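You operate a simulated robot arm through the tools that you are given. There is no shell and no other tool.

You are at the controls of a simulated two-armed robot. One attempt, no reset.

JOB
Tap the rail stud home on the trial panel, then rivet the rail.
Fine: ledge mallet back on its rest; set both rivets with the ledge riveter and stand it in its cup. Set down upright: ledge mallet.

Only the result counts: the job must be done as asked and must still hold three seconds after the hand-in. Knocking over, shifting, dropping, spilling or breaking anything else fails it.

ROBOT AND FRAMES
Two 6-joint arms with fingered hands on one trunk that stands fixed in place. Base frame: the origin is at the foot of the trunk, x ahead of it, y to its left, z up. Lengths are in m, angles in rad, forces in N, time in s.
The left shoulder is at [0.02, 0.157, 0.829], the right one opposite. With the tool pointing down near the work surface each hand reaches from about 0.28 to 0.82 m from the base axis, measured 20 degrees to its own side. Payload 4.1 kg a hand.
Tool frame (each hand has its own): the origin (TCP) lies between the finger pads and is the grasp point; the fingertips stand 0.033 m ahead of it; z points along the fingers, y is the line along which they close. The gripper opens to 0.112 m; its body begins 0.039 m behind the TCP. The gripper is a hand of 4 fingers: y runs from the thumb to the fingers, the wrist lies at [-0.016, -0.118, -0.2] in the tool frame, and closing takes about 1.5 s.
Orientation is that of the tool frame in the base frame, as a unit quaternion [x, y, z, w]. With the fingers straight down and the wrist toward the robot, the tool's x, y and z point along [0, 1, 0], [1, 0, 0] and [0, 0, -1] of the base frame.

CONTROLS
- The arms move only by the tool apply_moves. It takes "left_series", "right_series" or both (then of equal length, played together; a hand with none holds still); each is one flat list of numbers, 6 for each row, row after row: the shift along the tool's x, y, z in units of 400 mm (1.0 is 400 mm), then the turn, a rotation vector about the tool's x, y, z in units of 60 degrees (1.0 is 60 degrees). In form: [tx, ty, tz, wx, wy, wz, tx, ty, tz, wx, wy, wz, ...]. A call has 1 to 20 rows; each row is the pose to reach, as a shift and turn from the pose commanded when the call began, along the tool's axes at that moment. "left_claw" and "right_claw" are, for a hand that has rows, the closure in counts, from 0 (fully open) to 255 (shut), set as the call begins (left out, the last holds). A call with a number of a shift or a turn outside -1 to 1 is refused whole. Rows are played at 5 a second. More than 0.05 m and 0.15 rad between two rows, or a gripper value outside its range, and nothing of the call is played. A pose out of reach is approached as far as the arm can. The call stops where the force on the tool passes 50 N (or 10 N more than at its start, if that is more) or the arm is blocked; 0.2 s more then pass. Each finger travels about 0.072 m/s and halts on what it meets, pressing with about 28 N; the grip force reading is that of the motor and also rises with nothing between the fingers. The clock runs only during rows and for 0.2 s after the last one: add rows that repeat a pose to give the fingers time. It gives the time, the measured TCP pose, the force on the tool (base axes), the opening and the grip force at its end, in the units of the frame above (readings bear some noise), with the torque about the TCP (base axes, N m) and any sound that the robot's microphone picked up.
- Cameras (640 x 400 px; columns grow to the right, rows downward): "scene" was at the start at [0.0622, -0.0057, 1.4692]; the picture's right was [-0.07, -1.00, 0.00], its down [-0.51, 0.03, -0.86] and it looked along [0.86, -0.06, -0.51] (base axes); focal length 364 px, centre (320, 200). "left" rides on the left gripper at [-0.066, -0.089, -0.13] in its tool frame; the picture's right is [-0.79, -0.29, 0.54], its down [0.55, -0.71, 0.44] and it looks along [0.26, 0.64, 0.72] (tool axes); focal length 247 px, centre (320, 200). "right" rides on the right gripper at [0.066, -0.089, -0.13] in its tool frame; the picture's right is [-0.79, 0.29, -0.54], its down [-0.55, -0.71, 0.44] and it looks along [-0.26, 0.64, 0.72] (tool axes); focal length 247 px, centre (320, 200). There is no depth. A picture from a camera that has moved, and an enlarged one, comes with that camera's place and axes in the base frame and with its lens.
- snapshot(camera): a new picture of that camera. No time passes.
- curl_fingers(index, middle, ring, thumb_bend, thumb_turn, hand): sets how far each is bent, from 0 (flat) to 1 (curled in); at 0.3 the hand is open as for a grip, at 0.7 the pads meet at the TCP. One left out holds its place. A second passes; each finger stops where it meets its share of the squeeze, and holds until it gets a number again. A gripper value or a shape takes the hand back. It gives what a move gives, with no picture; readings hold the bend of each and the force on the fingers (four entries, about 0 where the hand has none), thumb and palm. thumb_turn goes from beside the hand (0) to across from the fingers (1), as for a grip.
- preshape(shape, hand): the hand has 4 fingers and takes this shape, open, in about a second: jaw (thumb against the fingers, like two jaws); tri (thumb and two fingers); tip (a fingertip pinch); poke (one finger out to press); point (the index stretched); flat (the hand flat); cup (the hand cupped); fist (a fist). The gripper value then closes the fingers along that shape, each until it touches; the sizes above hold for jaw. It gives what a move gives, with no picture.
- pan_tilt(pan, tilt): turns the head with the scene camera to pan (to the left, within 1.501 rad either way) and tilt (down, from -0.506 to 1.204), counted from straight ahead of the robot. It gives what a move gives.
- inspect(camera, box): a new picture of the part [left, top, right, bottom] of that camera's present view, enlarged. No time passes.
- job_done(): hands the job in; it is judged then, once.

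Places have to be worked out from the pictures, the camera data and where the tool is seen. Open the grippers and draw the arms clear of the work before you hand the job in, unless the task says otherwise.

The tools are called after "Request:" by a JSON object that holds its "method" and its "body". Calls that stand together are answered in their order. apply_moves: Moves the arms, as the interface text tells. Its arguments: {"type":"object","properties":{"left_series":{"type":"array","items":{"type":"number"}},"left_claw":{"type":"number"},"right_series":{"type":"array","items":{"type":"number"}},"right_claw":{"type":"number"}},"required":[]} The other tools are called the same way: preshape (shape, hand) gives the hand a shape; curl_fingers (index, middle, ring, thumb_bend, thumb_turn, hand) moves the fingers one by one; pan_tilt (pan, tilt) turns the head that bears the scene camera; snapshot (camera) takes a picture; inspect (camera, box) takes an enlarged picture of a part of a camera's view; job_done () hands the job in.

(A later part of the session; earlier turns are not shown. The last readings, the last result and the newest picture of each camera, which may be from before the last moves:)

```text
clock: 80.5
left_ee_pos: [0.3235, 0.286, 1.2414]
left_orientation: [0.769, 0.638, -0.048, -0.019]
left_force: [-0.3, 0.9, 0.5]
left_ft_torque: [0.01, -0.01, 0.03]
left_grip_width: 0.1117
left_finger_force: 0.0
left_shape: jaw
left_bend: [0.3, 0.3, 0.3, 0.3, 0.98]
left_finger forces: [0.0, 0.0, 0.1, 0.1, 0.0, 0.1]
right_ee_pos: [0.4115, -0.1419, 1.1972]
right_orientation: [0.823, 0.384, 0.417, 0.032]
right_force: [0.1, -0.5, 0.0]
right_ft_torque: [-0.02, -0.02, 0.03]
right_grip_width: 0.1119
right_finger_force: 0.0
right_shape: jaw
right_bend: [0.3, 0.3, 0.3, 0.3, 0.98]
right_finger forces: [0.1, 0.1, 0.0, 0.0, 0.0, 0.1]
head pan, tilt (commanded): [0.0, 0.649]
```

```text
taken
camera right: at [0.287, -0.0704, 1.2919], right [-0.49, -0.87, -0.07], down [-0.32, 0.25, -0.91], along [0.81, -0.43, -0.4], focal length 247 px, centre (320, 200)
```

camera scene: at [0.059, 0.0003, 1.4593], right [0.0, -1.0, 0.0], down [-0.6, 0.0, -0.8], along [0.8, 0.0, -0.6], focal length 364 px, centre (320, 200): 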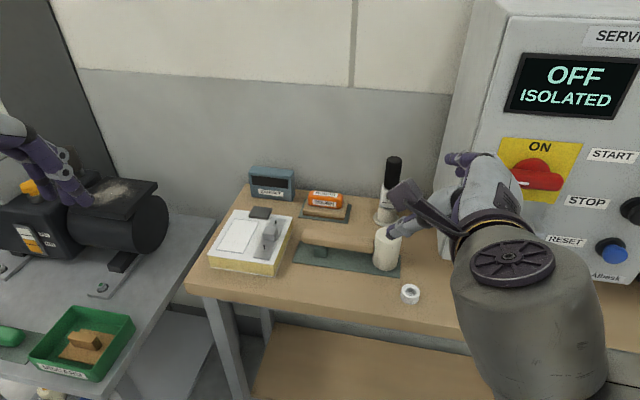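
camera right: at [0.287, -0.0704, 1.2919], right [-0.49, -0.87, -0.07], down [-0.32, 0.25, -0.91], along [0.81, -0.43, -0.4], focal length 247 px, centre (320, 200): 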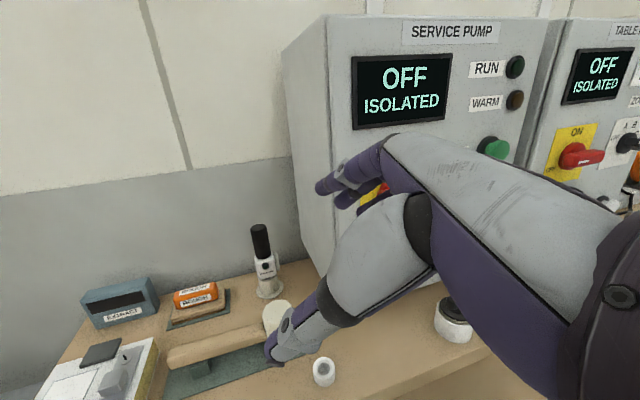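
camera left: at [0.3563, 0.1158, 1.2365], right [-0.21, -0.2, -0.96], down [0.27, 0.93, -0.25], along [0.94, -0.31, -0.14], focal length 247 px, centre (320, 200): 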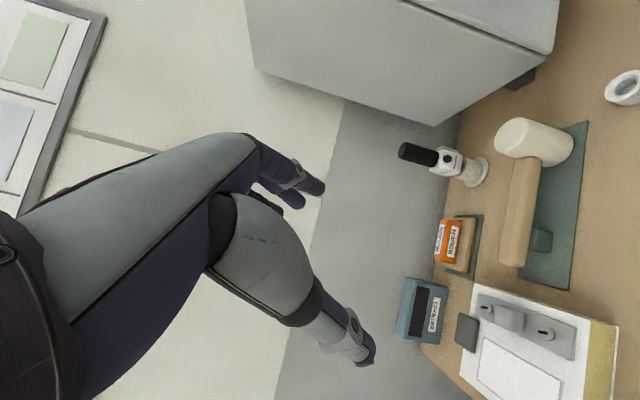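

Reachable so far. I'll complete the second half of the turn while moving 6 cm to the left.

Request:
{"method": "apply_moves", "body": {"right_series": [0.011, -0.012, 0.004, -0.071, 0.059, 0.071, 0.022, -0.023, 0.009, -0.142, 0.117, 0.142, 0.033, -0.035, 0.013, -0.214, 0.176, 0.213, 0.044, -0.047, 0.018, -0.285, 0.235, 0.284, 0.055, -0.058, 0.022, -0.356, 0.293, 0.355, 0.066, -0.07, 0.027, -0.427, 0.352, 0.426, 0.077, -0.082, 0.031, -0.499, 0.411, 0.497, 0.088, -0.093, 0.036, -0.57, 0.469, 0.568, 0.099, -0.105, 0.04, -0.641, 0.528, 0.639, 0.099, -0.105, 0.04, -0.641, 0.528, 0.639]}}

Request:
{"method": "snapshot", "body": {"camera": "scene"}}

Request:
{"method": "snapshot", "body": {"camera": "right"}}

```text
clock: 82.8
left_ee_pos: [0.3235, 0.2868, 1.2417]
left_orientation: [0.769, 0.637, -0.047, -0.019]
left_force: [-0.4, 0.5, 0.8]
left_ft_torque: [0.03, -0.03, -0.03]
left_grip_width: 0.1117
left_finger_force: 0.1
left_shape: jaw
left_bend: [0.3, 0.3, 0.3, 0.3, 0.98]
left_finger forces: [0.0, 0.0, 0.0, 0.0, 0.0, 0.1]
right_ee_pos: [0.4873, -0.0391, 1.4607]
right_orientation: [0.706, -0.059, 0.703, 0.057]
right_force: [0.2, 0.9, -0.3]
right_ft_torque: [0.05, 0.01, 0.0]
right_grip_width: 0.1119
right_finger_force: 0.1
right_shape: jaw
right_bend: [0.3, 0.3, 0.3, 0.3, 0.98]
right_finger forces: [0.1, 0.1, 0.0, 0.0, 0.1, 0.0]
right hand out of reach, approached as far as the arm can: row 2, 3, 4, 5, 6, 7, 8, 9, 10
head pan, tilt (commanded): [0.0, 0.649]
```

```text
taken
camera scene: at [0.059, 0.0005, 1.4593], right [0.0, -1.0, 0.0], down [-0.6, 0.0, -0.8], along [0.8, 0.0, -0.6], focal length 364 px, centre (320, 200)
```

scene: 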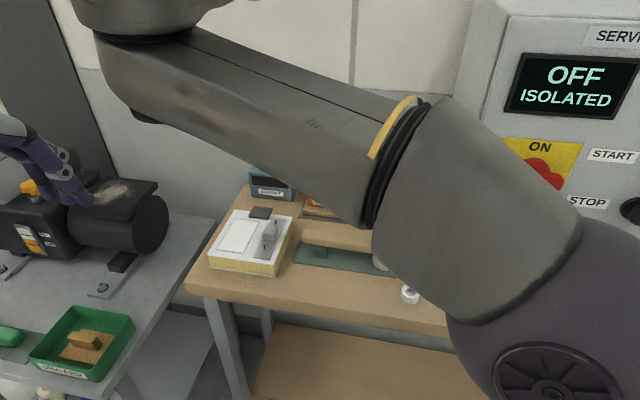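

```text
taken
camera right: at [0.3739, 0.0697, 1.5279], right [-0.58, -0.19, -0.79], down [0.54, 0.63, -0.55], along [0.61, -0.75, -0.26], focal length 247 px, centre (320, 200)
```

right: 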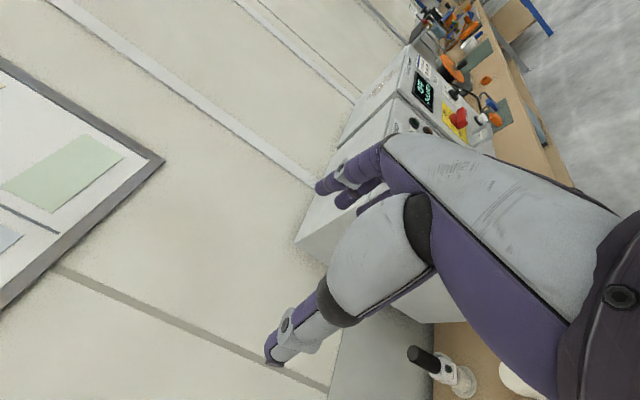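

The turn itself is right (hand points forward, index up), but the pose was too close to the trunk so the arm rose to z=1.46. I'll move forward and down into the open space ahead, keeping this attitude.

Request:
{"method": "apply_moves", "body": {"right_series": [-0.066, 0.006, 0.043, 0, 0, 0, -0.131, 0.012, 0.086, 0, 0, 0, -0.197, 0.017, 0.129, 0, 0, 0, -0.262, 0.023, 0.173, 0, 0, 0, -0.328, 0.029, 0.216, 0, 0, 0, -0.394, 0.035, 0.259, 0, 0, 0, -0.459, 0.04, 0.302, 0, 0, 0, -0.525, 0.046, 0.345, 0, 0, 0, -0.525, 0.046, 0.345, 0, 0, 0]}}

Request:
{"method": "snapshot", "body": {"camera": "scene"}}

Request:
{"method": "snapshot", "body": {"camera": "right"}}

```text
clock: 84.8
left_ee_pos: [0.3235, 0.285, 1.2416]
left_orientation: [0.769, 0.638, -0.047, -0.019]
left_force: [-0.5, -0.2, 0.5]
left_ft_torque: [0.07, -0.09, 0.01]
left_grip_width: 0.1117
left_finger_force: 0.1
left_shape: jaw
left_bend: [0.3, 0.3, 0.3, 0.3, 0.98]
left_finger forces: [0.0, 0.0, 0.0, 0.1, 0.0, 0.0]
right_ee_pos: [0.701, -0.0337, 1.294]
right_orientation: [0.706, -0.059, 0.704, 0.058]
right_force: [0.2, -0.1, 1.0]
right_ft_torque: [0.01, 0.06, 0.06]
right_grip_width: 0.112
right_finger_force: 0.0
right_shape: jaw
right_bend: [0.3, 0.3, 0.3, 0.3, 0.98]
right_finger forces: [0.0, 0.1, 0.0, 0.1, 0.0, 0.0]
right hand out of reach, approached as far as the arm can: row 1, 2, 3, 4, 5, 6, 7, 8, 9
head pan, tilt (commanded): [0.0, 0.649]
```

```text
taken
camera scene: at [0.0584, 0.0003, 1.4593], right [0.0, -1.0, 0.0], down [-0.6, 0.0, -0.8], along [0.8, 0.0, -0.6], focal length 364 px, centre (320, 200)
```

scene: 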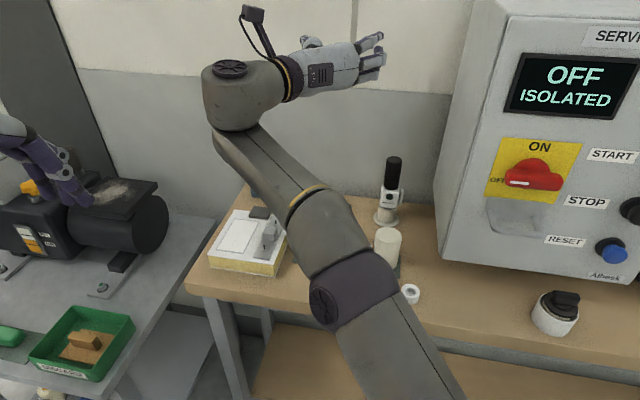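

```text
taken
camera right: at [0.5879, 0.0752, 1.3615], right [-0.58, -0.19, -0.79], down [0.55, 0.63, -0.55], along [0.61, -0.75, -0.26], focal length 247 px, centre (320, 200)
```

right: 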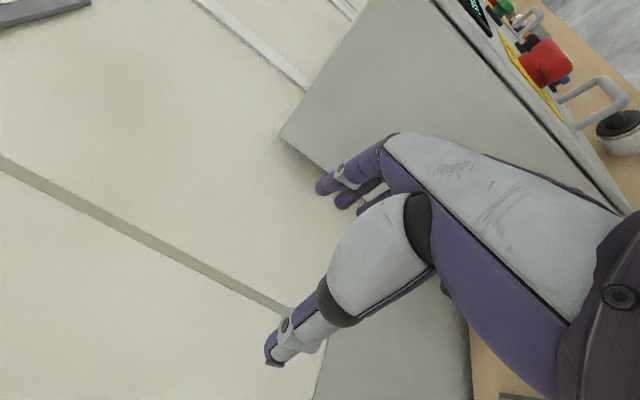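

The forward-pointing attitude stretches the right arm to its limit, so it isn't practical here. A better option is the left hand from the left side (palm at +y, fingers wrapping toward the paddle), which continues the tilt it reached with the mallet. First I bring the right arm back to its former attitude, retracting.

Request:
{"method": "apply_moves", "body": {"right_series": [-0.0235, 0.0402, -0.0645, 0.0641, -0.0528, -0.0639, -0.047, 0.0804, -0.129, 0.1282, -0.1056, -0.1278, -0.0705, 0.1206, -0.1935, 0.1923, -0.1584, -0.1917, -0.094, 0.1608, -0.258, 0.2564, -0.2112, -0.2556, -0.1175, 0.201, -0.3225, 0.3205, -0.264, -0.3195, -0.141, 0.2412, -0.387, 0.3846, -0.3168, -0.3834, -0.1645, 0.2814, -0.4515, 0.4487, -0.3696, -0.4473, -0.188, 0.3216, -0.516, 0.5128, -0.4224, -0.5112, -0.2115, 0.3618, -0.5805, 0.5769, -0.4752, -0.5751, -0.235, 0.402, -0.645, 0.641, -0.528, -0.639, -0.235, 0.402, -0.645, 0.641, -0.528, -0.639]}}

Request:
{"method": "snapshot", "body": {"camera": "scene"}}

```text
clock: 87.2
left_ee_pos: [0.3239, 0.2865, 1.2419]
left_orientation: [0.769, 0.637, -0.047, -0.018]
left_force: [0.1, 1.0, 0.6]
left_ft_torque: [-0.02, -0.01, -0.01]
left_grip_width: 0.1118
left_finger_force: 0.1
left_shape: jaw
left_bend: [0.3, 0.3, 0.3, 0.3, 0.98]
left_finger forces: [0.0, 0.0, 0.1, 0.0, 0.0, 0.0]
right_ee_pos: [0.4199, -0.1452, 1.2046]
right_orientation: [0.823, 0.385, 0.415, 0.033]
right_force: [-0.3, 0.2, -0.7]
right_ft_torque: [-0.02, 0.0, -0.01]
right_grip_width: 0.1117
right_finger_force: 0.1
right_shape: jaw
right_bend: [0.3, 0.3, 0.3, 0.3, 0.98]
right_finger forces: [0.0, 0.0, 0.0, 0.1, 0.0, 0.0]
right hand out of reach, approached as far as the arm can: row 1, 2, 3, 4, 5, 6, 7
head pan, tilt (commanded): [0.0, 0.649]
```

```text
taken
camera scene: at [0.0592, 0.0006, 1.4592], right [0.0, -1.0, 0.0], down [-0.6, 0.0, -0.8], along [0.8, 0.0, -0.6], focal length 364 px, centre (320, 200)
```

scene: 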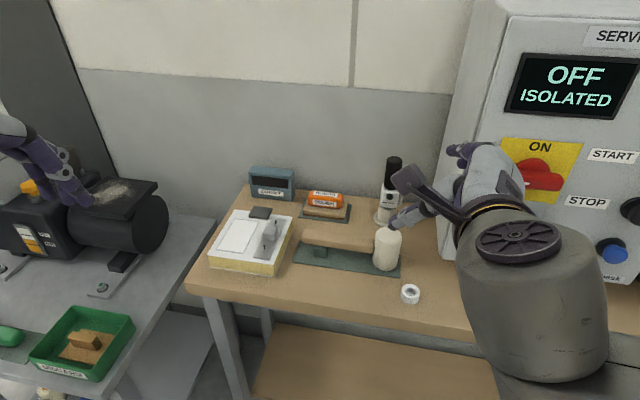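

The right hand is back in a normal attitude. I'll continue returning it to its parked pose on the right.

Request:
{"method": "apply_moves", "body": {"right_series": [-0.074, 0.018, -0.029, 0.071, -0.059, -0.071, -0.149, 0.036, -0.058, 0.142, -0.117, -0.142, -0.223, 0.054, -0.087, 0.214, -0.176, -0.213, -0.297, 0.072, -0.116, 0.285, -0.235, -0.284, -0.372, 0.091, -0.144, 0.356, -0.293, -0.355, -0.446, 0.109, -0.173, 0.427, -0.352, -0.426, -0.52, 0.127, -0.202, 0.499, -0.411, -0.497, -0.595, 0.145, -0.231, 0.57, -0.469, -0.568, -0.669, 0.163, -0.26, 0.641, -0.528, -0.639, -0.669, 0.163, -0.26, 0.641, -0.528, -0.639]}}

Request:
{"method": "inspect", "body": {"camera": "scene", "box": [200, 140, 440, 300]}}

```text
clock: 89.3
left_ee_pos: [0.3241, 0.2859, 1.2406]
left_orientation: [0.769, 0.637, -0.048, -0.019]
left_force: [0.1, -0.2, -0.1]
left_ft_torque: [0.02, -0.01, 0.01]
left_grip_width: 0.1118
left_finger_force: 0.0
left_shape: jaw
left_bend: [0.3, 0.3, 0.3, 0.3, 0.98]
left_finger forces: [0.0, 0.0, 0.0, 0.0, 0.1, 0.0]
right_ee_pos: [0.2889, -0.3929, 1.1203]
right_orientation: [0.7, 0.714, 0.005, -0.003]
right_force: [0.3, 0.2, 0.2]
right_ft_torque: [0.01, -0.02, -0.04]
right_grip_width: 0.1117
right_finger_force: 0.1
right_shape: jaw
right_bend: [0.3, 0.3, 0.3, 0.3, 0.98]
right_finger forces: [0.0, 0.0, 0.0, 0.1, 0.0, 0.1]
head pan, tilt (commanded): [0.0, 0.649]
```

```text
2.50 times, centred on (320, 220) of scene
camera zoom: at [0.0591, 0.0005, 1.4593], right [0.0, -1.0, 0.0], down [-0.6, 0.0, -0.8], along [0.8, 0.0, -0.6], focal length 910 px, centre (320, 150)
```

zoom: 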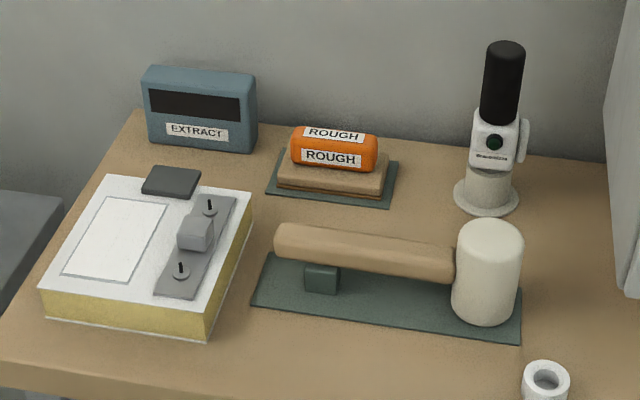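

Everything on the bench is in order. Now I bring the left hand toward the centre while making the first half of its tilt (44°).

Request:
{"method": "apply_moves", "body": {"left_series": [-0.052, 0.075, 0.007, -0.012, -0.081, -0.004, -0.105, 0.149, 0.014, -0.023, -0.162, -0.008, -0.157, 0.224, 0.021, -0.035, -0.243, -0.012, -0.209, 0.299, 0.028, -0.047, -0.323, -0.015, -0.261, 0.373, 0.035, -0.058, -0.404, -0.019, -0.314, 0.448, 0.042, -0.07, -0.485, -0.023, -0.366, 0.523, 0.049, -0.082, -0.566, -0.027, -0.418, 0.597, 0.056, -0.093, -0.647, -0.031, -0.4705, 0.672, 0.063, -0.105, -0.7275, -0.0345, -0.4705, 0.672, 0.063, -0.105, -0.7275, -0.0345]}}

Request:
{"method": "snapshot", "body": {"camera": "scene"}}

```text
clock: 91.5
left_ee_pos: [0.5503, 0.0466, 1.201]
left_orientation: [0.685, 0.613, -0.295, 0.261]
left_force: [-1.0, 1.5, 0.0]
left_ft_torque: [0.0, -0.02, 0.02]
left_grip_width: 0.1121
left_finger_force: 0.1
left_shape: jaw
left_bend: [0.3, 0.3, 0.3, 0.3, 0.98]
left_finger forces: [0.0, 0.1, 0.0, 0.0, 0.0, 0.1]
right_ee_pos: [0.289, -0.3923, 1.1205]
right_orientation: [0.7, 0.714, 0.005, -0.003]
right_force: [0.3, 0.8, -0.2]
right_ft_torque: [0.01, 0.0, -0.02]
right_grip_width: 0.1116
right_finger_force: 0.1
right_shape: jaw
right_bend: [0.3, 0.3, 0.3, 0.3, 0.98]
right_finger forces: [0.1, 0.0, 0.0, 0.1, 0.0, 0.0]
head pan, tilt (commanded): [0.0, 0.649]
```

```text
taken
camera scene: at [0.059, 0.0006, 1.4593], right [0.0, -1.0, 0.0], down [-0.6, 0.0, -0.8], along [0.8, 0.0, -0.6], focal length 364 px, centre (320, 200)
```

scene: 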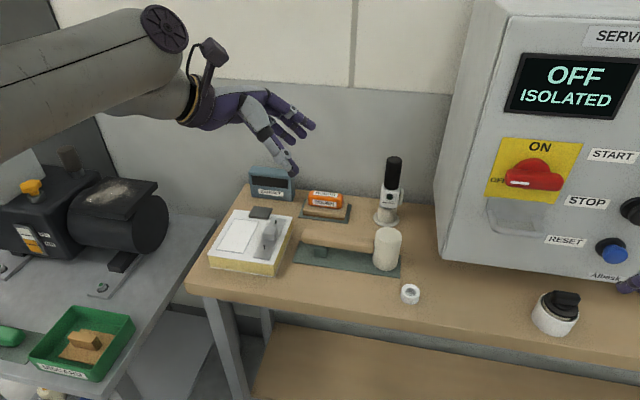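

Good, within reach. Second half of the tilt, moving slightly forward and right at the same height.

Request:
{"method": "apply_moves", "body": {"left_series": [-0.018, 0.032, 0.018, -0.018, -0.121, -0.006, -0.036, 0.065, 0.037, -0.035, -0.243, -0.012, -0.053, 0.097, 0.056, -0.053, -0.364, -0.017, -0.071, 0.129, 0.074, -0.07, -0.485, -0.023, -0.089, 0.161, 0.093, -0.088, -0.606, -0.029, -0.107, 0.1935, 0.111, -0.105, -0.7275, -0.0345, -0.107, 0.1935, 0.111, -0.105, -0.7275, -0.0345]}}

Request:
{"method": "snapshot", "body": {"camera": "scene"}}

Request:
{"method": "snapshot", "body": {"camera": "left"}}

```text
clock: 93.2
left_ee_pos: [0.618, -0.0216, 1.2016]
left_orientation: [0.5, 0.5, -0.5, 0.501]
left_force: [-0.3, 1.0, -1.6]
left_ft_torque: [0.01, 0.01, 0.01]
left_grip_width: 0.112
left_finger_force: 0.0
left_shape: jaw
left_bend: [0.3, 0.3, 0.3, 0.3, 0.98]
left_finger forces: [0.0, 0.0, 0.1, 0.1, 0.1, 0.0]
right_ee_pos: [0.2894, -0.3927, 1.1209]
right_orientation: [0.7, 0.714, 0.006, -0.002]
right_force: [0.2, 0.5, -0.3]
right_ft_torque: [-0.05, -0.01, 0.0]
right_grip_width: 0.1119
right_finger_force: 0.1
right_shape: jaw
right_bend: [0.3, 0.3, 0.3, 0.3, 0.98]
right_finger forces: [0.0, 0.0, 0.0, 0.1, 0.0, 0.0]
head pan, tilt (commanded): [0.0, 0.649]
```

```text
taken
camera scene: at [0.059, 0.0005, 1.4593], right [0.0, -1.0, 0.0], down [-0.6, 0.0, -0.8], along [0.8, 0.0, -0.6], focal length 364 px, centre (320, 200)
```

scene: 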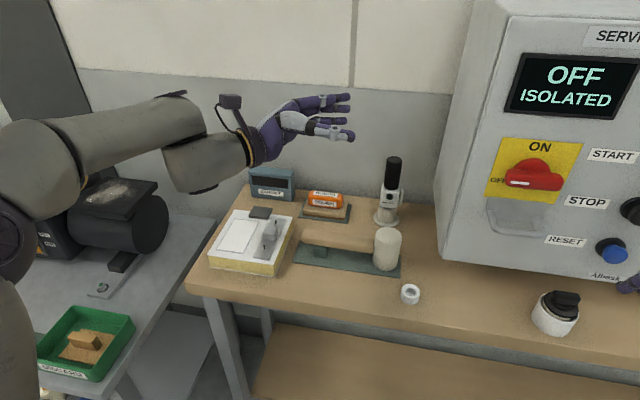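

```text
taken
camera left: at [0.5281, 0.1082, 1.2666], right [-0.29, -0.54, 0.79], down [-0.71, -0.44, -0.55], along [0.64, -0.72, -0.26], focal length 247 px, centre (320, 200)
```

left: 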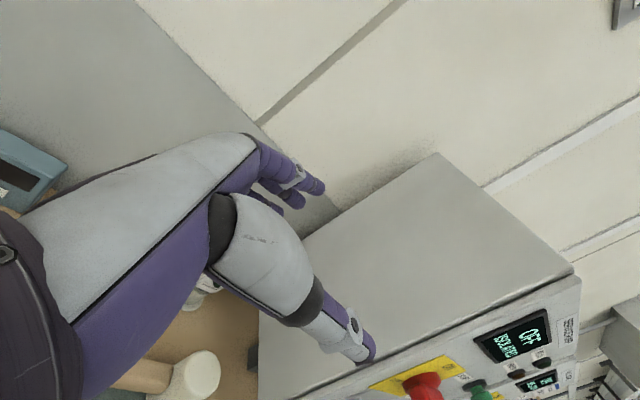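

The attitude is exact: fingers point right, index on top, thumb in front. I'll move above the riveter at z=1.13, keeping clear of the box.

Request:
{"method": "apply_moves", "body": {"left_series": [0.022, 0.047, 0.047, 0, 0, 0, 0.044, 0.094, 0.094, 0, 0, 0, 0.066, 0.141, 0.141, 0, 0, 0, 0.088, 0.188, 0.188, 0, 0, 0, 0.11, 0.235, 0.235, 0, 0, 0, 0.131, 0.282, 0.282, 0, 0, 0, 0.153, 0.329, 0.329, 0, 0, 0, 0.175, 0.376, 0.376, 0, 0, 0, 0.175, 0.376, 0.376, 0, 0, 0]}}

Request:
{"method": "snapshot", "body": {"camera": "scene"}}

Request:
{"method": "snapshot", "body": {"camera": "left"}}

Request:
{"method": "inspect", "body": {"camera": "scene", "box": [330, 120, 450, 240]}}

```text
clock: 95.2
left_ee_pos: [0.7576, -0.1612, 1.1288]
left_orientation: [0.5, 0.5, -0.5, 0.5]
left_force: [-0.2, 0.0, 0.1]
left_ft_torque: [0.0, -0.01, 0.01]
left_grip_width: 0.1117
left_finger_force: 0.2
left_shape: jaw
left_bend: [0.3, 0.3, 0.3, 0.3, 0.98]
left_finger forces: [0.0, 0.0, 0.0, 0.0, 0.0, 0.0]
left hand out of reach, approached as far as the arm can: row 8, 9
right_ee_pos: [0.2886, -0.3932, 1.12]
right_orientation: [0.7, 0.714, 0.006, -0.002]
right_force: [-0.2, 0.7, -0.7]
right_ft_torque: [0.03, -0.04, 0.0]
right_grip_width: 0.1118
right_finger_force: 0.1
right_shape: jaw
right_bend: [0.3, 0.3, 0.3, 0.3, 0.98]
right_finger forces: [0.0, 0.0, 0.1, 0.0, 0.0, 0.0]
head pan, tilt (commanded): [0.0, 0.649]
```

```text
taken
camera scene: at [0.0591, 0.0004, 1.4592], right [0.0, -1.0, 0.0], down [-0.6, 0.0, -0.8], along [0.8, 0.0, -0.6], focal length 364 px, centre (320, 200)
```

scene: 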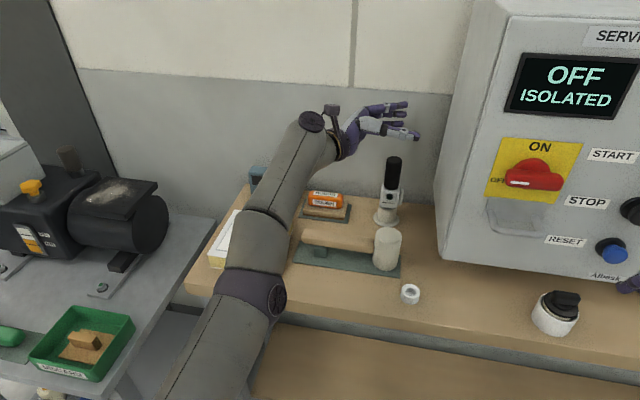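

```text
taken
camera left: at [0.6668, -0.0313, 1.1949], right [-0.29, -0.54, 0.79], down [-0.71, -0.44, -0.55], along [0.64, -0.72, -0.26], focal length 247 px, centre (320, 200)
```

left: 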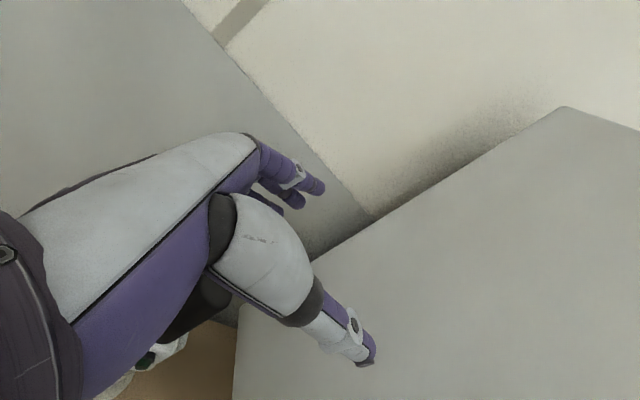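

```text
3.33 times, centred on (390, 180) of scene
camera zoom: at [0.0591, 0.0004, 1.4592], right [0.0, -1.0, 0.0], down [-0.6, 0.0, -0.8], along [0.8, 0.0, -0.6], focal length 1213 px, centre (87, 267)
```

zoom: 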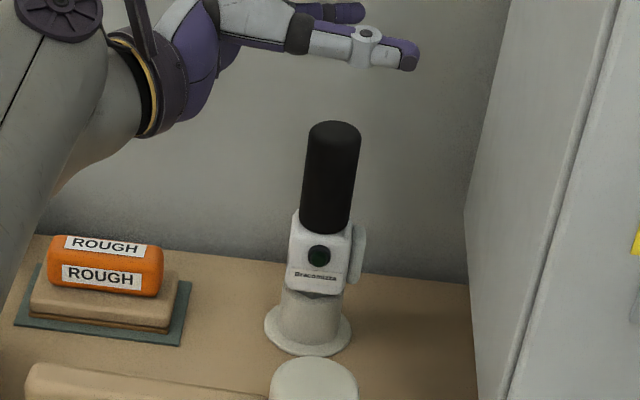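

The arm is at its reach limit at this height but gains reach lower down. I'll drop to z≈1.085 while aligning x,y over the riveter.

Request:
{"method": "apply_moves", "body": {"left_series": [0.037, 0.005, 0.003, 0, 0, 0, 0.073, 0.014, 0.012, 0, 0, 0, 0.1095, 0.027, 0.022, 0, 0, 0, 0.1095, 0.027, 0.022, 0, 0, 0]}}

Request:
{"method": "inspect", "body": {"camera": "scene", "box": [330, 120, 450, 240]}}

Request:
{"method": "snapshot", "body": {"camera": "left"}}

Request:
{"method": "snapshot", "body": {"camera": "right"}}

```text
clock: 96.2
left_ee_pos: [0.7632, -0.1674, 1.0845]
left_orientation: [0.5, 0.499, -0.499, 0.501]
left_force: [-0.3, -0.6, -0.3]
left_ft_torque: [0.0, 0.02, -0.01]
left_grip_width: 0.1118
left_finger_force: 0.1
left_shape: jaw
left_bend: [0.3, 0.3, 0.3, 0.3, 0.98]
left_finger forces: [0.0, 0.1, 0.1, 0.0, 0.1, 0.0]
left hand out of reach, approached as far as the arm can: row 3, 4
right_ee_pos: [0.2895, -0.3932, 1.1207]
right_orientation: [0.7, 0.714, 0.005, -0.002]
right_force: [0.5, 0.3, 0.3]
right_ft_torque: [0.01, -0.03, 0.03]
right_grip_width: 0.1117
right_finger_force: 0.2
right_shape: jaw
right_bend: [0.3, 0.3, 0.3, 0.3, 0.98]
right_finger forces: [0.0, 0.1, 0.0, 0.1, 0.1, 0.0]
head pan, tilt (commanded): [0.0, 0.649]
```

```text
3.33 times, centred on (390, 180) of scene
camera zoom: at [0.0591, 0.0005, 1.4593], right [0.0, -1.0, 0.0], down [-0.6, 0.0, -0.8], along [0.8, 0.0, -0.6], focal length 1213 px, centre (87, 267)
```

zoom: 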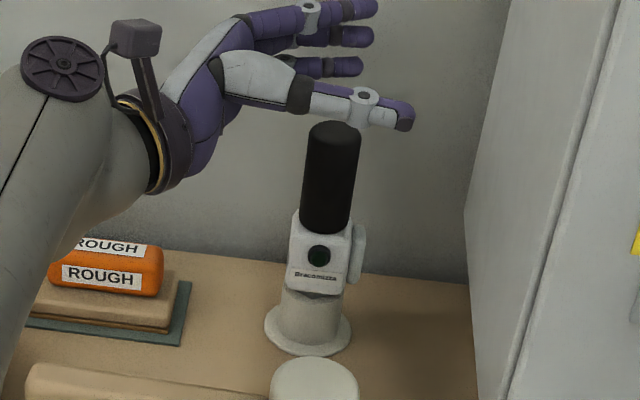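

```text
taken
camera left: at [0.6729, -0.0373, 1.1506], right [-0.29, -0.54, 0.79], down [-0.71, -0.44, -0.55], along [0.65, -0.72, -0.26], focal length 247 px, centre (320, 200)
```

left: 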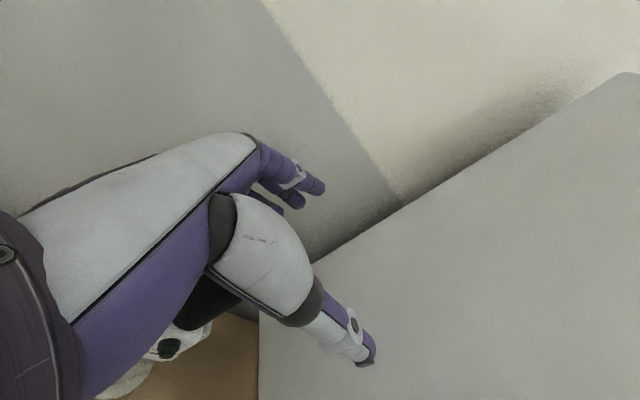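

```text
taken
camera right: at [0.1982, -0.3307, 1.2511], right [0.3, -0.79, 0.53], down [-0.7, -0.56, -0.45], along [0.65, -0.24, -0.72], focal length 247 px, centre (320, 200)
```

right: 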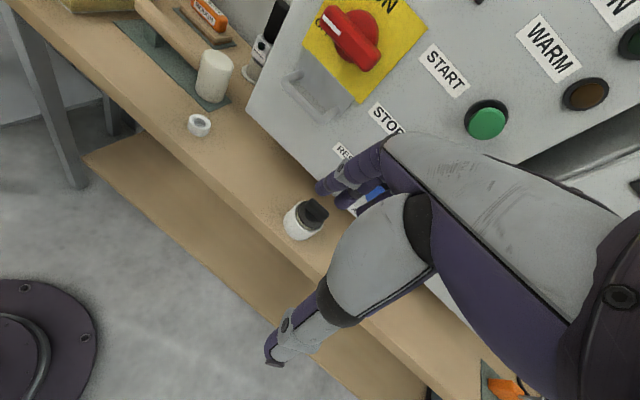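

The riveter's handle lies centrally below the open hand. I'll descend 6 cm around it, trimming x by 5 mm.

Request:
{"method": "apply_moves", "body": {"left_series": [0.0375, 0.003, 0.003, 0, 0, 0, 0.075, 0.007, 0.007, 0, 0, 0, 0.1125, 0.011, 0.011, 0, 0, 0, 0.15, 0.014, 0.015, 0, 0, 0, 0.15, 0.014, 0.015, 0, 0, 0]}}

Request:
{"method": "inspect", "body": {"camera": "scene", "box": [290, 130, 440, 260]}}

Request:
{"method": "snapshot", "body": {"camera": "left"}}

Request:
{"method": "snapshot", "body": {"camera": "scene"}}

```text
clock: 97.3
left_ee_pos: [0.7673, -0.172, 1.026]
left_orientation: [0.5, 0.499, -0.5, 0.501]
left_force: [0.1, 0.2, 0.2]
left_ft_torque: [-0.05, 0.0, 0.0]
left_grip_width: 0.112
left_finger_force: 0.0
left_shape: jaw
left_bend: [0.3, 0.3, 0.3, 0.3, 0.98]
left_finger forces: [0.1, 0.0, 0.0, 0.0, 0.1, 0.0]
left hand out of reach, approached as far as the arm can: row 4, 5
right_ee_pos: [0.2892, -0.3923, 1.1203]
right_orientation: [0.7, 0.714, 0.006, -0.002]
right_force: [0.6, 0.8, 0.3]
right_ft_torque: [0.0, 0.02, 0.01]
right_grip_width: 0.1117
right_finger_force: 0.0
right_shape: jaw
right_bend: [0.3, 0.3, 0.3, 0.3, 0.98]
right_finger forces: [0.0, 0.0, 0.0, 0.0, 0.0, 0.0]
head pan, tilt (commanded): [0.0, 0.649]
```

```text
3.08 times, centred on (365, 195) of scene
camera zoom: at [0.0591, 0.0005, 1.4593], right [0.0, -1.0, 0.0], down [-0.6, 0.0, -0.8], along [0.8, 0.0, -0.6], focal length 1119 px, centre (182, 215)
```

zoom: 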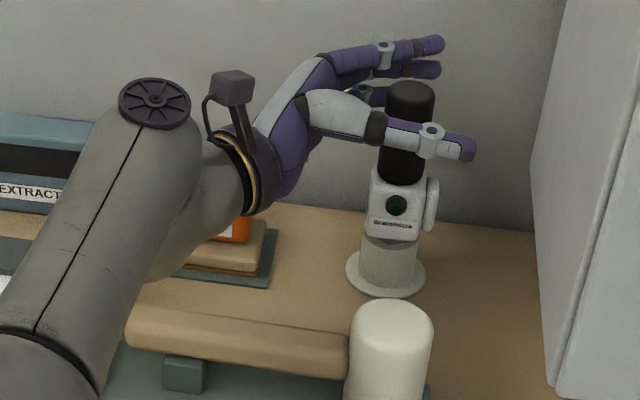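

```text
taken
camera left: at [0.6768, -0.0422, 1.091], right [-0.29, -0.54, 0.79], down [-0.71, -0.44, -0.55], along [0.64, -0.72, -0.26], focal length 247 px, centre (320, 200)
```

left: 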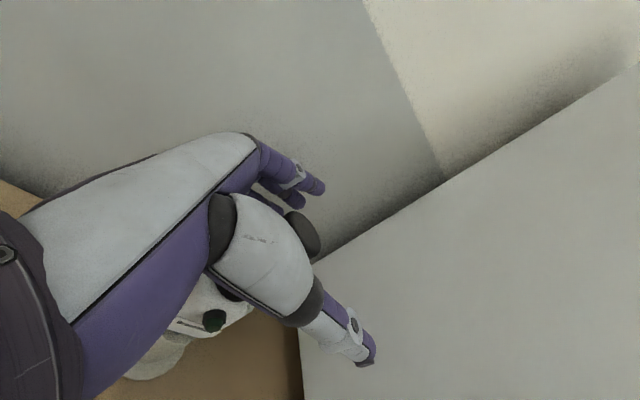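

```text
taken
camera scene: at [0.0591, 0.0005, 1.4593], right [0.0, -1.0, 0.0], down [-0.6, 0.0, -0.8], along [0.8, 0.0, -0.6], focal length 364 px, centre (320, 200)
```

scene: 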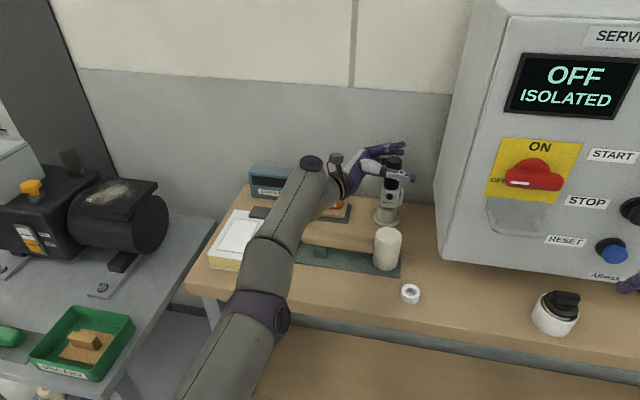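

The hand surrounds the top of the handle with no contact. I'll go down another 3 cm and check the forearm's clearance over the panel and mallet.

Request:
{"method": "apply_moves", "body": {"left_series": [0.0375, 0.002, 0.003, 0, 0, 0, 0.075, 0.004, 0.006, 0, 0, 0, 0.075, 0.004, 0.006, 0, 0, 0]}}

Request:
{"method": "inspect", "body": {"camera": "scene", "box": [290, 130, 440, 260]}}

Request:
{"method": "inspect", "body": {"camera": "scene", "box": [200, 150, 340, 300]}}

Request:
{"method": "inspect", "body": {"camera": "right", "box": [60, 0, 300, 120]}}

```text
clock: 98.2
left_ee_pos: [0.7678, -0.1748, 0.9964]
left_orientation: [0.5, 0.501, -0.498, 0.502]
left_force: [-0.4, -1.0, 0.1]
left_ft_torque: [-0.01, -0.01, -0.04]
left_grip_width: 0.1119
left_finger_force: 0.1
left_shape: jaw
left_bend: [0.3, 0.3, 0.3, 0.3, 0.98]
left_finger forces: [0.0, 0.0, 0.0, 0.1, 0.1, 0.0]
right_ee_pos: [0.2894, -0.3937, 1.1196]
right_orientation: [0.7, 0.714, 0.006, -0.002]
right_force: [0.0, 0.1, -0.3]
right_ft_torque: [0.0, -0.04, 0.0]
right_grip_width: 0.112
right_finger_force: 0.1
right_shape: jaw
right_bend: [0.3, 0.3, 0.3, 0.3, 0.98]
right_finger forces: [0.1, 0.0, 0.0, 0.0, 0.0, 0.0]
head pan, tilt (commanded): [0.0, 0.649]
```

```text
3.08 times, centred on (365, 195) of scene
camera zoom: at [0.0591, 0.0005, 1.4593], right [0.0, -1.0, 0.0], down [-0.6, 0.0, -0.8], along [0.8, 0.0, -0.6], focal length 1119 px, centre (182, 215)
```

zoom: 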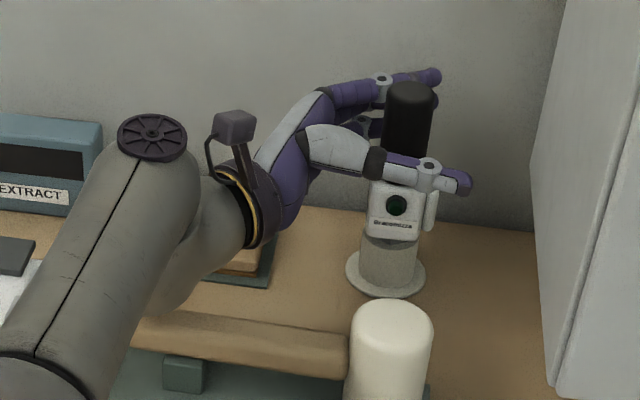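

```text
2.67 times, centred on (270, 225) of scene
camera zoom: at [0.0591, 0.0005, 1.4593], right [0.0, -1.0, 0.0], down [-0.6, 0.0, -0.8], along [0.8, 0.0, -0.6], focal length 970 px, centre (453, 133)
```

zoom: 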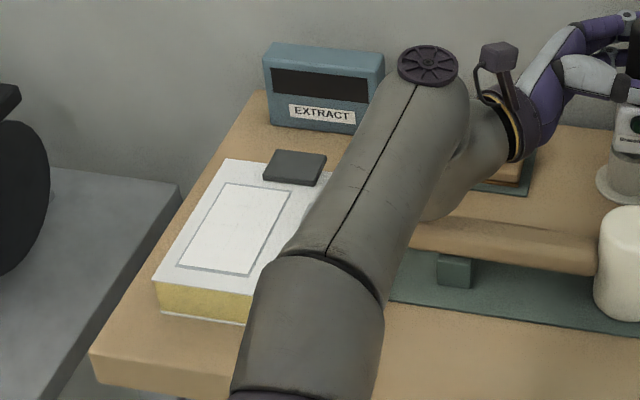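

```text
2.67 times, centred on (180, 60) of right
camera zoom: at [0.1982, -0.3307, 1.2511], right [0.3, -0.79, 0.53], down [-0.7, -0.56, -0.45], along [0.65, -0.24, -0.72], focal length 659 px, centre (693, 573)
```

zoom: 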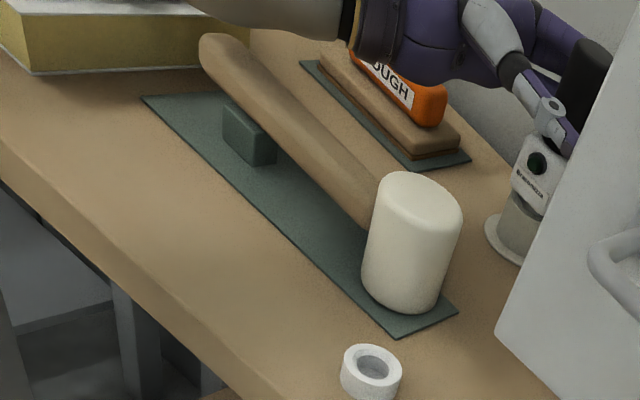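

Clearances look adequate (forearm bottom about 3 cm above the mallet handle). I'll lower another 14 mm and check forces.

Request:
{"method": "apply_moves", "body": {"left_series": [0.0175, 0.001, 0, 0, 0, 0, 0.035, 0.002, 0, 0, 0, 0, 0.035, 0.002, 0, 0, 0, 0]}}

Request:
{"method": "inspect", "body": {"camera": "right", "box": [160, 0, 300, 90]}}

Request:
{"method": "inspect", "body": {"camera": "scene", "box": [320, 140, 440, 240]}}

```text
clock: 99.0
left_ee_pos: [0.7673, -0.1749, 0.9823]
left_orientation: [0.5, 0.5, -0.499, 0.501]
left_force: [-0.1, 1.3, 0.1]
left_ft_torque: [-0.01, 0.01, -0.01]
left_grip_width: 0.1117
left_finger_force: 0.0
left_shape: jaw
left_bend: [0.3, 0.3, 0.3, 0.3, 0.98]
left_finger forces: [0.0, 0.1, 0.0, 0.0, 0.0, 0.0]
right_ee_pos: [0.2897, -0.3932, 1.1202]
right_orientation: [0.7, 0.714, 0.006, -0.002]
right_force: [-0.1, -0.1, 0.0]
right_ft_torque: [-0.03, 0.02, 0.02]
right_grip_width: 0.1119
right_finger_force: 0.0
right_shape: jaw
right_bend: [0.3, 0.3, 0.3, 0.3, 0.98]
right_finger forces: [0.0, 0.1, 0.1, 0.0, 0.0, 0.1]
head pan, tilt (commanded): [0.0, 0.649]
```

```text
4.44 times, centred on (230, 45) of right
camera zoom: at [0.1982, -0.3307, 1.2511], right [0.3, -0.79, 0.53], down [-0.7, -0.56, -0.44], along [0.65, -0.24, -0.72], focal length 1098 px, centre (720, 889)
```

zoom: 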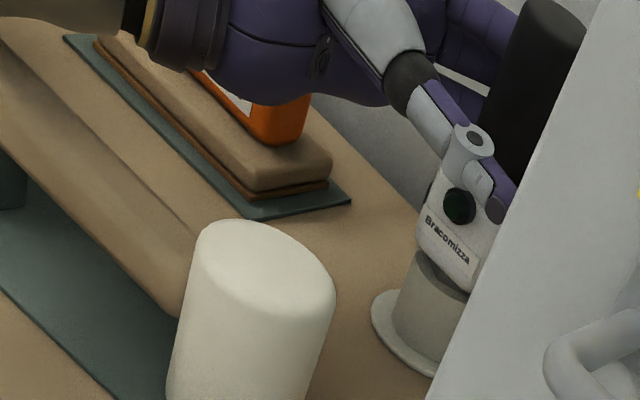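

```text
4.00 times, centred on (380, 190) of scene
camera zoom: at [0.0591, 0.0005, 1.4592], right [0.0, -1.0, 0.0], down [-0.6, 0.0, -0.8], along [0.8, 0.0, -0.6], focal length 1455 px, centre (80, 240)
```

zoom: 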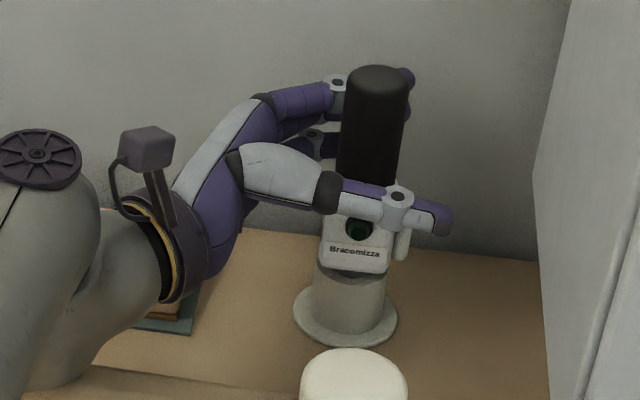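

To gain clearance from the orange block before going lower, I'll swing the hand 12° about the riveter's axis so its back moves toward the robot.

Request:
{"method": "apply_moves", "body": {"left_series": [0, 0, 0, -0.1, 0, 0, 0, 0, 0, -0.2, 0, 0, 0, 0, 0, -0.2, 0, 0]}}

Request:
{"method": "inspect", "body": {"camera": "right", "box": [160, 0, 300, 90]}}

Request:
{"method": "inspect", "body": {"camera": "scene", "box": [320, 140, 440, 240]}}

```text
clock: 99.8
left_ee_pos: [0.7689, -0.1762, 0.9817]
left_orientation: [0.445, 0.549, -0.444, 0.55]
left_force: [-0.2, 0.4, -0.8]
left_ft_torque: [0.01, 0.01, 0.03]
left_grip_width: 0.1117
left_finger_force: 0.2
left_shape: jaw
left_bend: [0.3, 0.3, 0.3, 0.3, 0.98]
left_finger forces: [0.0, 0.0, 0.0, 0.0, 0.0, 0.1]
right_ee_pos: [0.2904, -0.3923, 1.1221]
right_orientation: [0.7, 0.714, 0.006, -0.002]
right_force: [-0.3, 0.4, 0.1]
right_ft_torque: [0.0, -0.01, 0.0]
right_grip_width: 0.1116
right_finger_force: 0.0
right_shape: jaw
right_bend: [0.3, 0.3, 0.3, 0.3, 0.98]
right_finger forces: [0.0, 0.0, 0.0, 0.1, 0.1, 0.1]
head pan, tilt (commanded): [0.0, 0.649]
```

```text
4.44 times, centred on (230, 45) of right
camera zoom: at [0.1982, -0.3307, 1.2511], right [0.3, -0.79, 0.53], down [-0.7, -0.56, -0.44], along [0.65, -0.24, -0.72], focal length 1098 px, centre (720, 889)
```

zoom: 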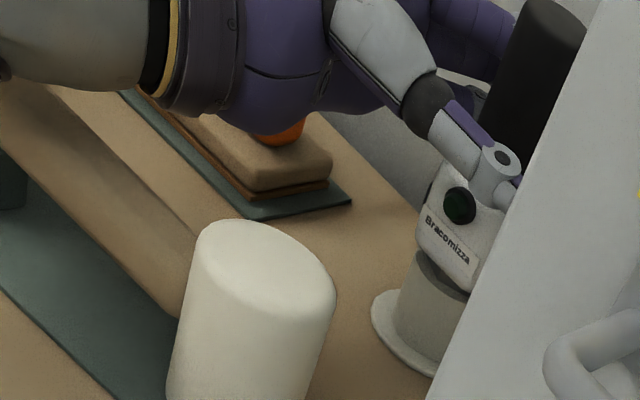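

```text
4.00 times, centred on (380, 190) of scene
camera zoom: at [0.0591, 0.0005, 1.4592], right [0.0, -1.0, 0.0], down [-0.6, 0.0, -0.8], along [0.8, 0.0, -0.6], focal length 1455 px, centre (80, 240)
```

zoom: 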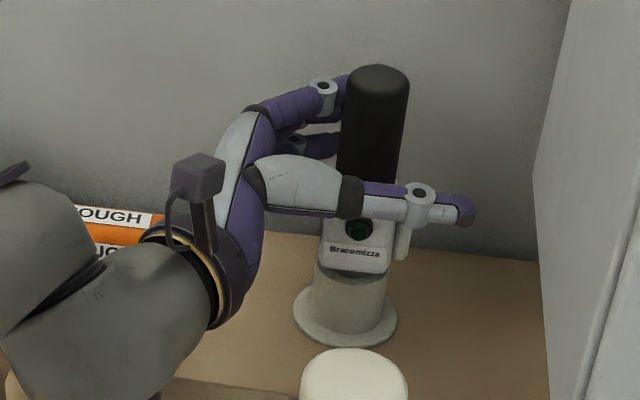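

Better clearance. I'll lower the last 14 mm to z≈0.968 so the lowest finger is level with the top of the paddle.

Request:
{"method": "apply_moves", "body": {"left_series": [0.012, 0, 0, 0, 0, 0, 0.024, 0, 0, 0, 0, 0, 0.034, 0, 0, 0, 0, 0, 0.034, 0, 0, 0, 0, 0]}}

Request:
{"method": "inspect", "body": {"camera": "right", "box": [120, 0, 300, 110]}}

Request:
{"method": "inspect", "body": {"camera": "scene", "box": [320, 140, 440, 240]}}

Request:
{"method": "snapshot", "body": {"camera": "left"}}

```text
clock: 100.8
left_ee_pos: [0.77, -0.1747, 0.9689]
left_orientation: [0.446, 0.549, -0.444, 0.55]
left_force: [0.3, 0.1, 0.6]
left_ft_torque: [0.03, -0.01, 0.03]
left_grip_width: 0.112
left_finger_force: 0.1
left_shape: jaw
left_bend: [0.3, 0.3, 0.3, 0.3, 0.98]
left_finger forces: [0.0, 0.1, 0.1, 0.1, 0.0, 0.0]
right_ee_pos: [0.2901, -0.3927, 1.1197]
right_orientation: [0.7, 0.714, 0.005, -0.002]
right_force: [-0.1, -0.1, -0.6]
right_ft_torque: [0.03, 0.0, 0.01]
right_grip_width: 0.1121
right_finger_force: 0.1
right_shape: jaw
right_bend: [0.3, 0.3, 0.3, 0.3, 0.98]
right_finger forces: [0.1, 0.1, 0.0, 0.0, 0.0, 0.1]
head pan, tilt (commanded): [0.0, 0.649]
```

```text
3.56 times, centred on (210, 55) of right
camera zoom: at [0.1982, -0.3307, 1.2511], right [0.3, -0.79, 0.53], down [-0.7, -0.56, -0.45], along [0.65, -0.24, -0.72], focal length 878 px, centre (711, 716)
```

zoom: 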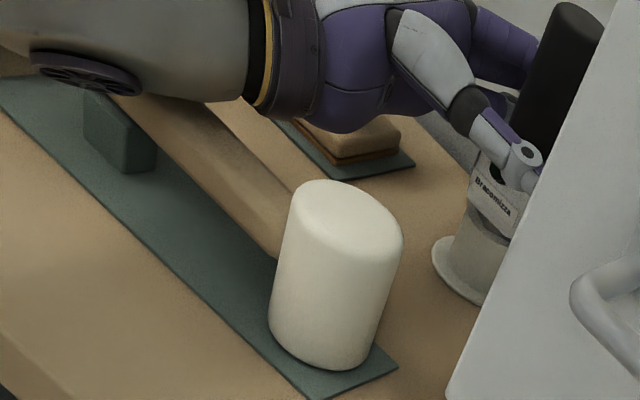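

```text
4.00 times, centred on (380, 190) of scene
camera zoom: at [0.0591, 0.0005, 1.4592], right [0.0, -1.0, 0.0], down [-0.6, 0.0, -0.8], along [0.8, 0.0, -0.6], focal length 1455 px, centre (80, 240)
```

zoom: 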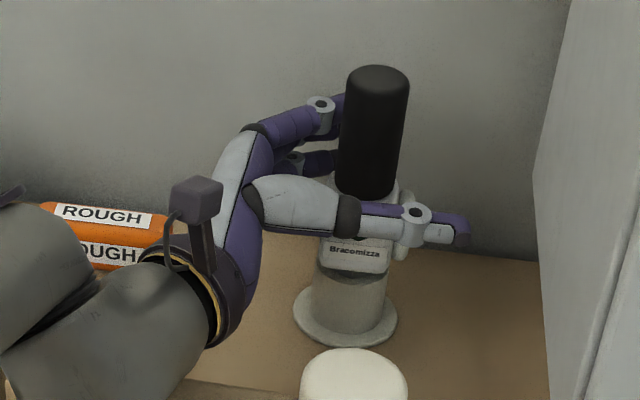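

```text
taken
camera left: at [0.6541, -0.0657, 1.0336], right [-0.17, -0.59, 0.79], down [-0.6, -0.57, -0.55], along [0.78, -0.57, -0.26], focal length 247 px, centre (320, 200)
```

left: 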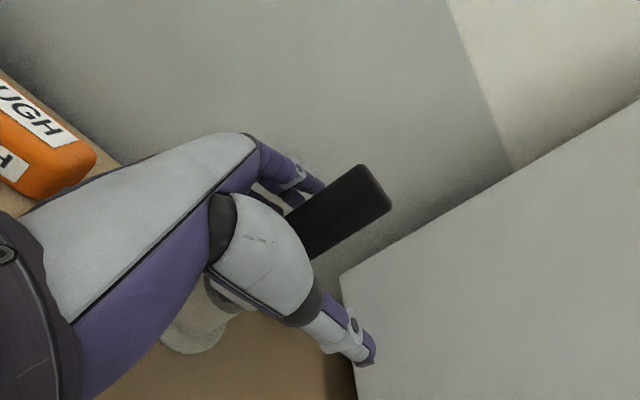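

Thumb is in front, fingers behind, with no contact. I'll push the hand 9 mm deeper so the palm meets the handle, watching the palm force.

Request:
{"method": "apply_moves", "body": {"left_series": [0, 0, 0.01, 0, 0, 0, 0, 0, 0.018, 0, 0, 0, 0, 0, 0.024, 0, 0, 0, 0, 0, 0.024, 0, 0, 0]}}

Request:
{"method": "inspect", "body": {"camera": "scene", "box": [320, 140, 440, 240]}}

```text
clock: 101.8
left_ee_pos: [0.7711, -0.1825, 0.9686]
left_orientation: [0.445, 0.55, -0.444, 0.55]
left_force: [0.8, 0.0, -0.5]
left_ft_torque: [0.0, 0.01, -0.02]
left_grip_width: 0.1121
left_finger_force: 0.0
left_shape: jaw
left_bend: [0.3, 0.3, 0.3, 0.3, 0.98]
left_finger forces: [0.0, 0.1, 0.0, 0.1, 0.0, 0.0]
right_ee_pos: [0.2888, -0.3929, 1.1192]
right_orientation: [0.7, 0.714, 0.005, -0.002]
right_force: [0.0, 0.1, 0.0]
right_ft_torque: [0.0, -0.05, 0.02]
right_grip_width: 0.1118
right_finger_force: 0.0
right_shape: jaw
right_bend: [0.3, 0.3, 0.3, 0.3, 0.98]
right_finger forces: [0.0, 0.1, 0.0, 0.0, 0.1, 0.0]
head pan, tilt (commanded): [0.0, 0.649]
```

```text
4.00 times, centred on (380, 190) of scene
camera zoom: at [0.0591, 0.0005, 1.4593], right [0.0, -1.0, 0.0], down [-0.6, 0.0, -0.8], along [0.8, 0.0, -0.6], focal length 1455 px, centre (80, 240)
```

zoom: 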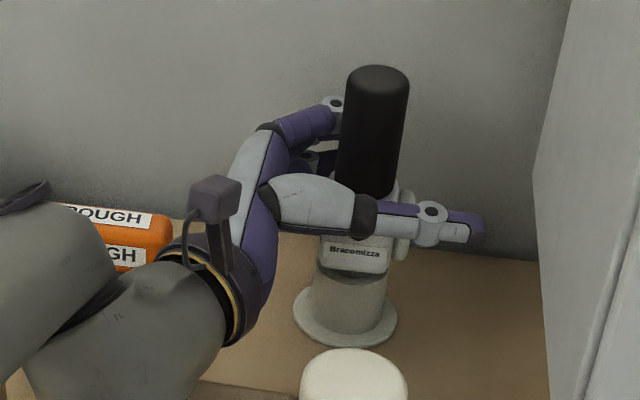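

No palm contact yet. 4 mm more.

Request:
{"method": "apply_moves", "body": {"left_series": [0, 0, 0.005, 0, 0, 0, 0, 0, 0.01, 0, 0, 0, 0, 0, 0.01, 0, 0, 0]}}

Request:
{"method": "inspect", "body": {"camera": "left", "box": [180, 130, 420, 380]}}

```text
clock: 102.5
left_ee_pos: [0.772, -0.1883, 0.9684]
left_orientation: [0.445, 0.55, -0.444, 0.55]
left_force: [-0.1, 0.5, -0.3]
left_ft_torque: [0.01, 0.03, 0.0]
left_grip_width: 0.1118
left_finger_force: 0.0
left_shape: jaw
left_bend: [0.3, 0.3, 0.3, 0.3, 0.98]
left_finger forces: [0.1, 0.0, 0.0, 0.0, 0.0, 0.0]
right_ee_pos: [0.2901, -0.3939, 1.1209]
right_orientation: [0.7, 0.714, 0.006, -0.002]
right_force: [-0.1, -0.3, 0.3]
right_ft_torque: [0.01, 0.01, 0.01]
right_grip_width: 0.1118
right_finger_force: 0.1
right_shape: jaw
right_bend: [0.3, 0.3, 0.3, 0.3, 0.98]
right_finger forces: [0.0, 0.0, 0.0, 0.0, 0.0, 0.0]
head pan, tilt (commanded): [0.0, 0.649]
```

```text
1.60 times, centred on (300, 255) of left
camera zoom: at [0.6565, -0.0793, 1.0334], right [-0.17, -0.59, 0.79], down [-0.6, -0.57, -0.55], along [0.78, -0.57, -0.26], focal length 395 px, centre (352, 112)
```

zoom: 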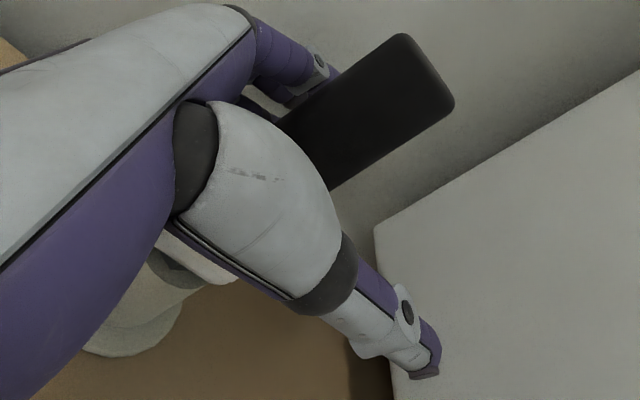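

The handle is now deep in the hand. I'll close thumb, index and middle on it, keeping the ring finger open away from the paddle.

Request:
{"method": "curl_fingers", "body": {"hand": "left", "index": 1.0, "middle": 1.0, "ring": 0.3, "thumb_bend": 1.0}}

Request:
{"method": "inspect", "body": {"camera": "scene", "box": [320, 140, 440, 240]}}

Request:
{"method": "inspect", "body": {"camera": "left", "box": [180, 130, 420, 380]}}

```text
clock: 103.5
left_ee_pos: [0.7717, -0.1902, 0.9712]
left_orientation: [0.445, 0.546, -0.446, 0.552]
left_force: [3.5, -7.2, 14.6]
left_ft_torque: [-0.04, -0.39, -0.01]
left_grip_width: 0.0079
left_finger_force: 20.3
left_shape: fingers
left_bend: [0.81, 0.95, 0.3, 0.93, 0.97]
left_finger forces: [0.0, 29.4, 0.1, 0.0, 10.4, 0.1]
right_ee_pos: [0.2886, -0.3932, 1.1206]
right_orientation: [0.7, 0.714, 0.006, -0.002]
right_force: [-0.1, -0.3, 0.2]
right_ft_torque: [0.01, 0.0, 0.0]
right_grip_width: 0.1118
right_finger_force: 0.1
right_shape: jaw
right_bend: [0.3, 0.3, 0.3, 0.3, 0.98]
right_finger forces: [0.0, 0.0, 0.0, 0.0, 0.1, 0.0]
head pan, tilt (commanded): [0.0, 0.649]
```

```text
4.00 times, centred on (380, 190) of scene
camera zoom: at [0.0587, 0.0003, 1.4593], right [0.0, -1.0, 0.0], down [-0.6, 0.0, -0.8], along [0.8, 0.0, -0.6], focal length 1455 px, centre (80, 240)
```

zoom: 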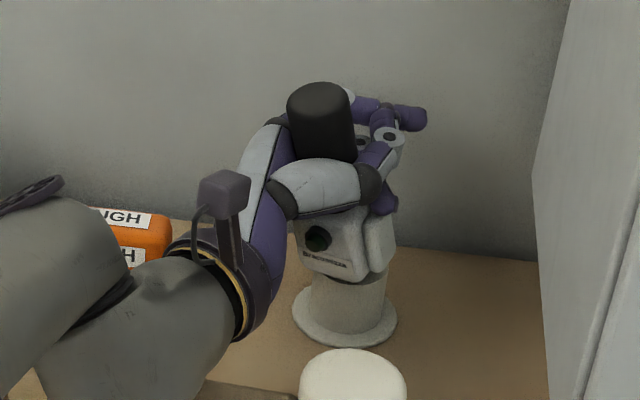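

```text
1.60 times, centred on (300, 255) of left
camera zoom: at [0.6559, -0.0798, 1.0361], right [-0.17, -0.58, 0.79], down [-0.6, -0.57, -0.55], along [0.78, -0.57, -0.25], focal length 395 px, centre (352, 112)
```

zoom: 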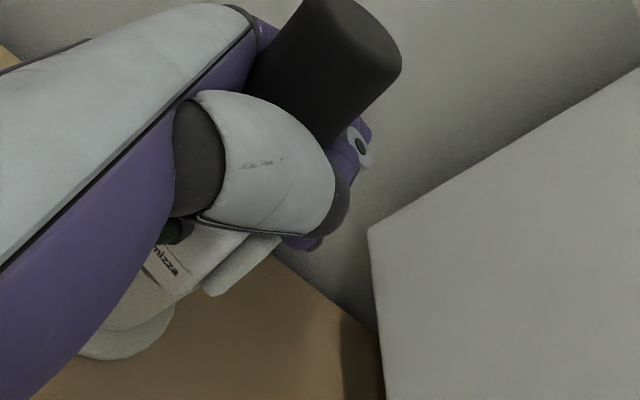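

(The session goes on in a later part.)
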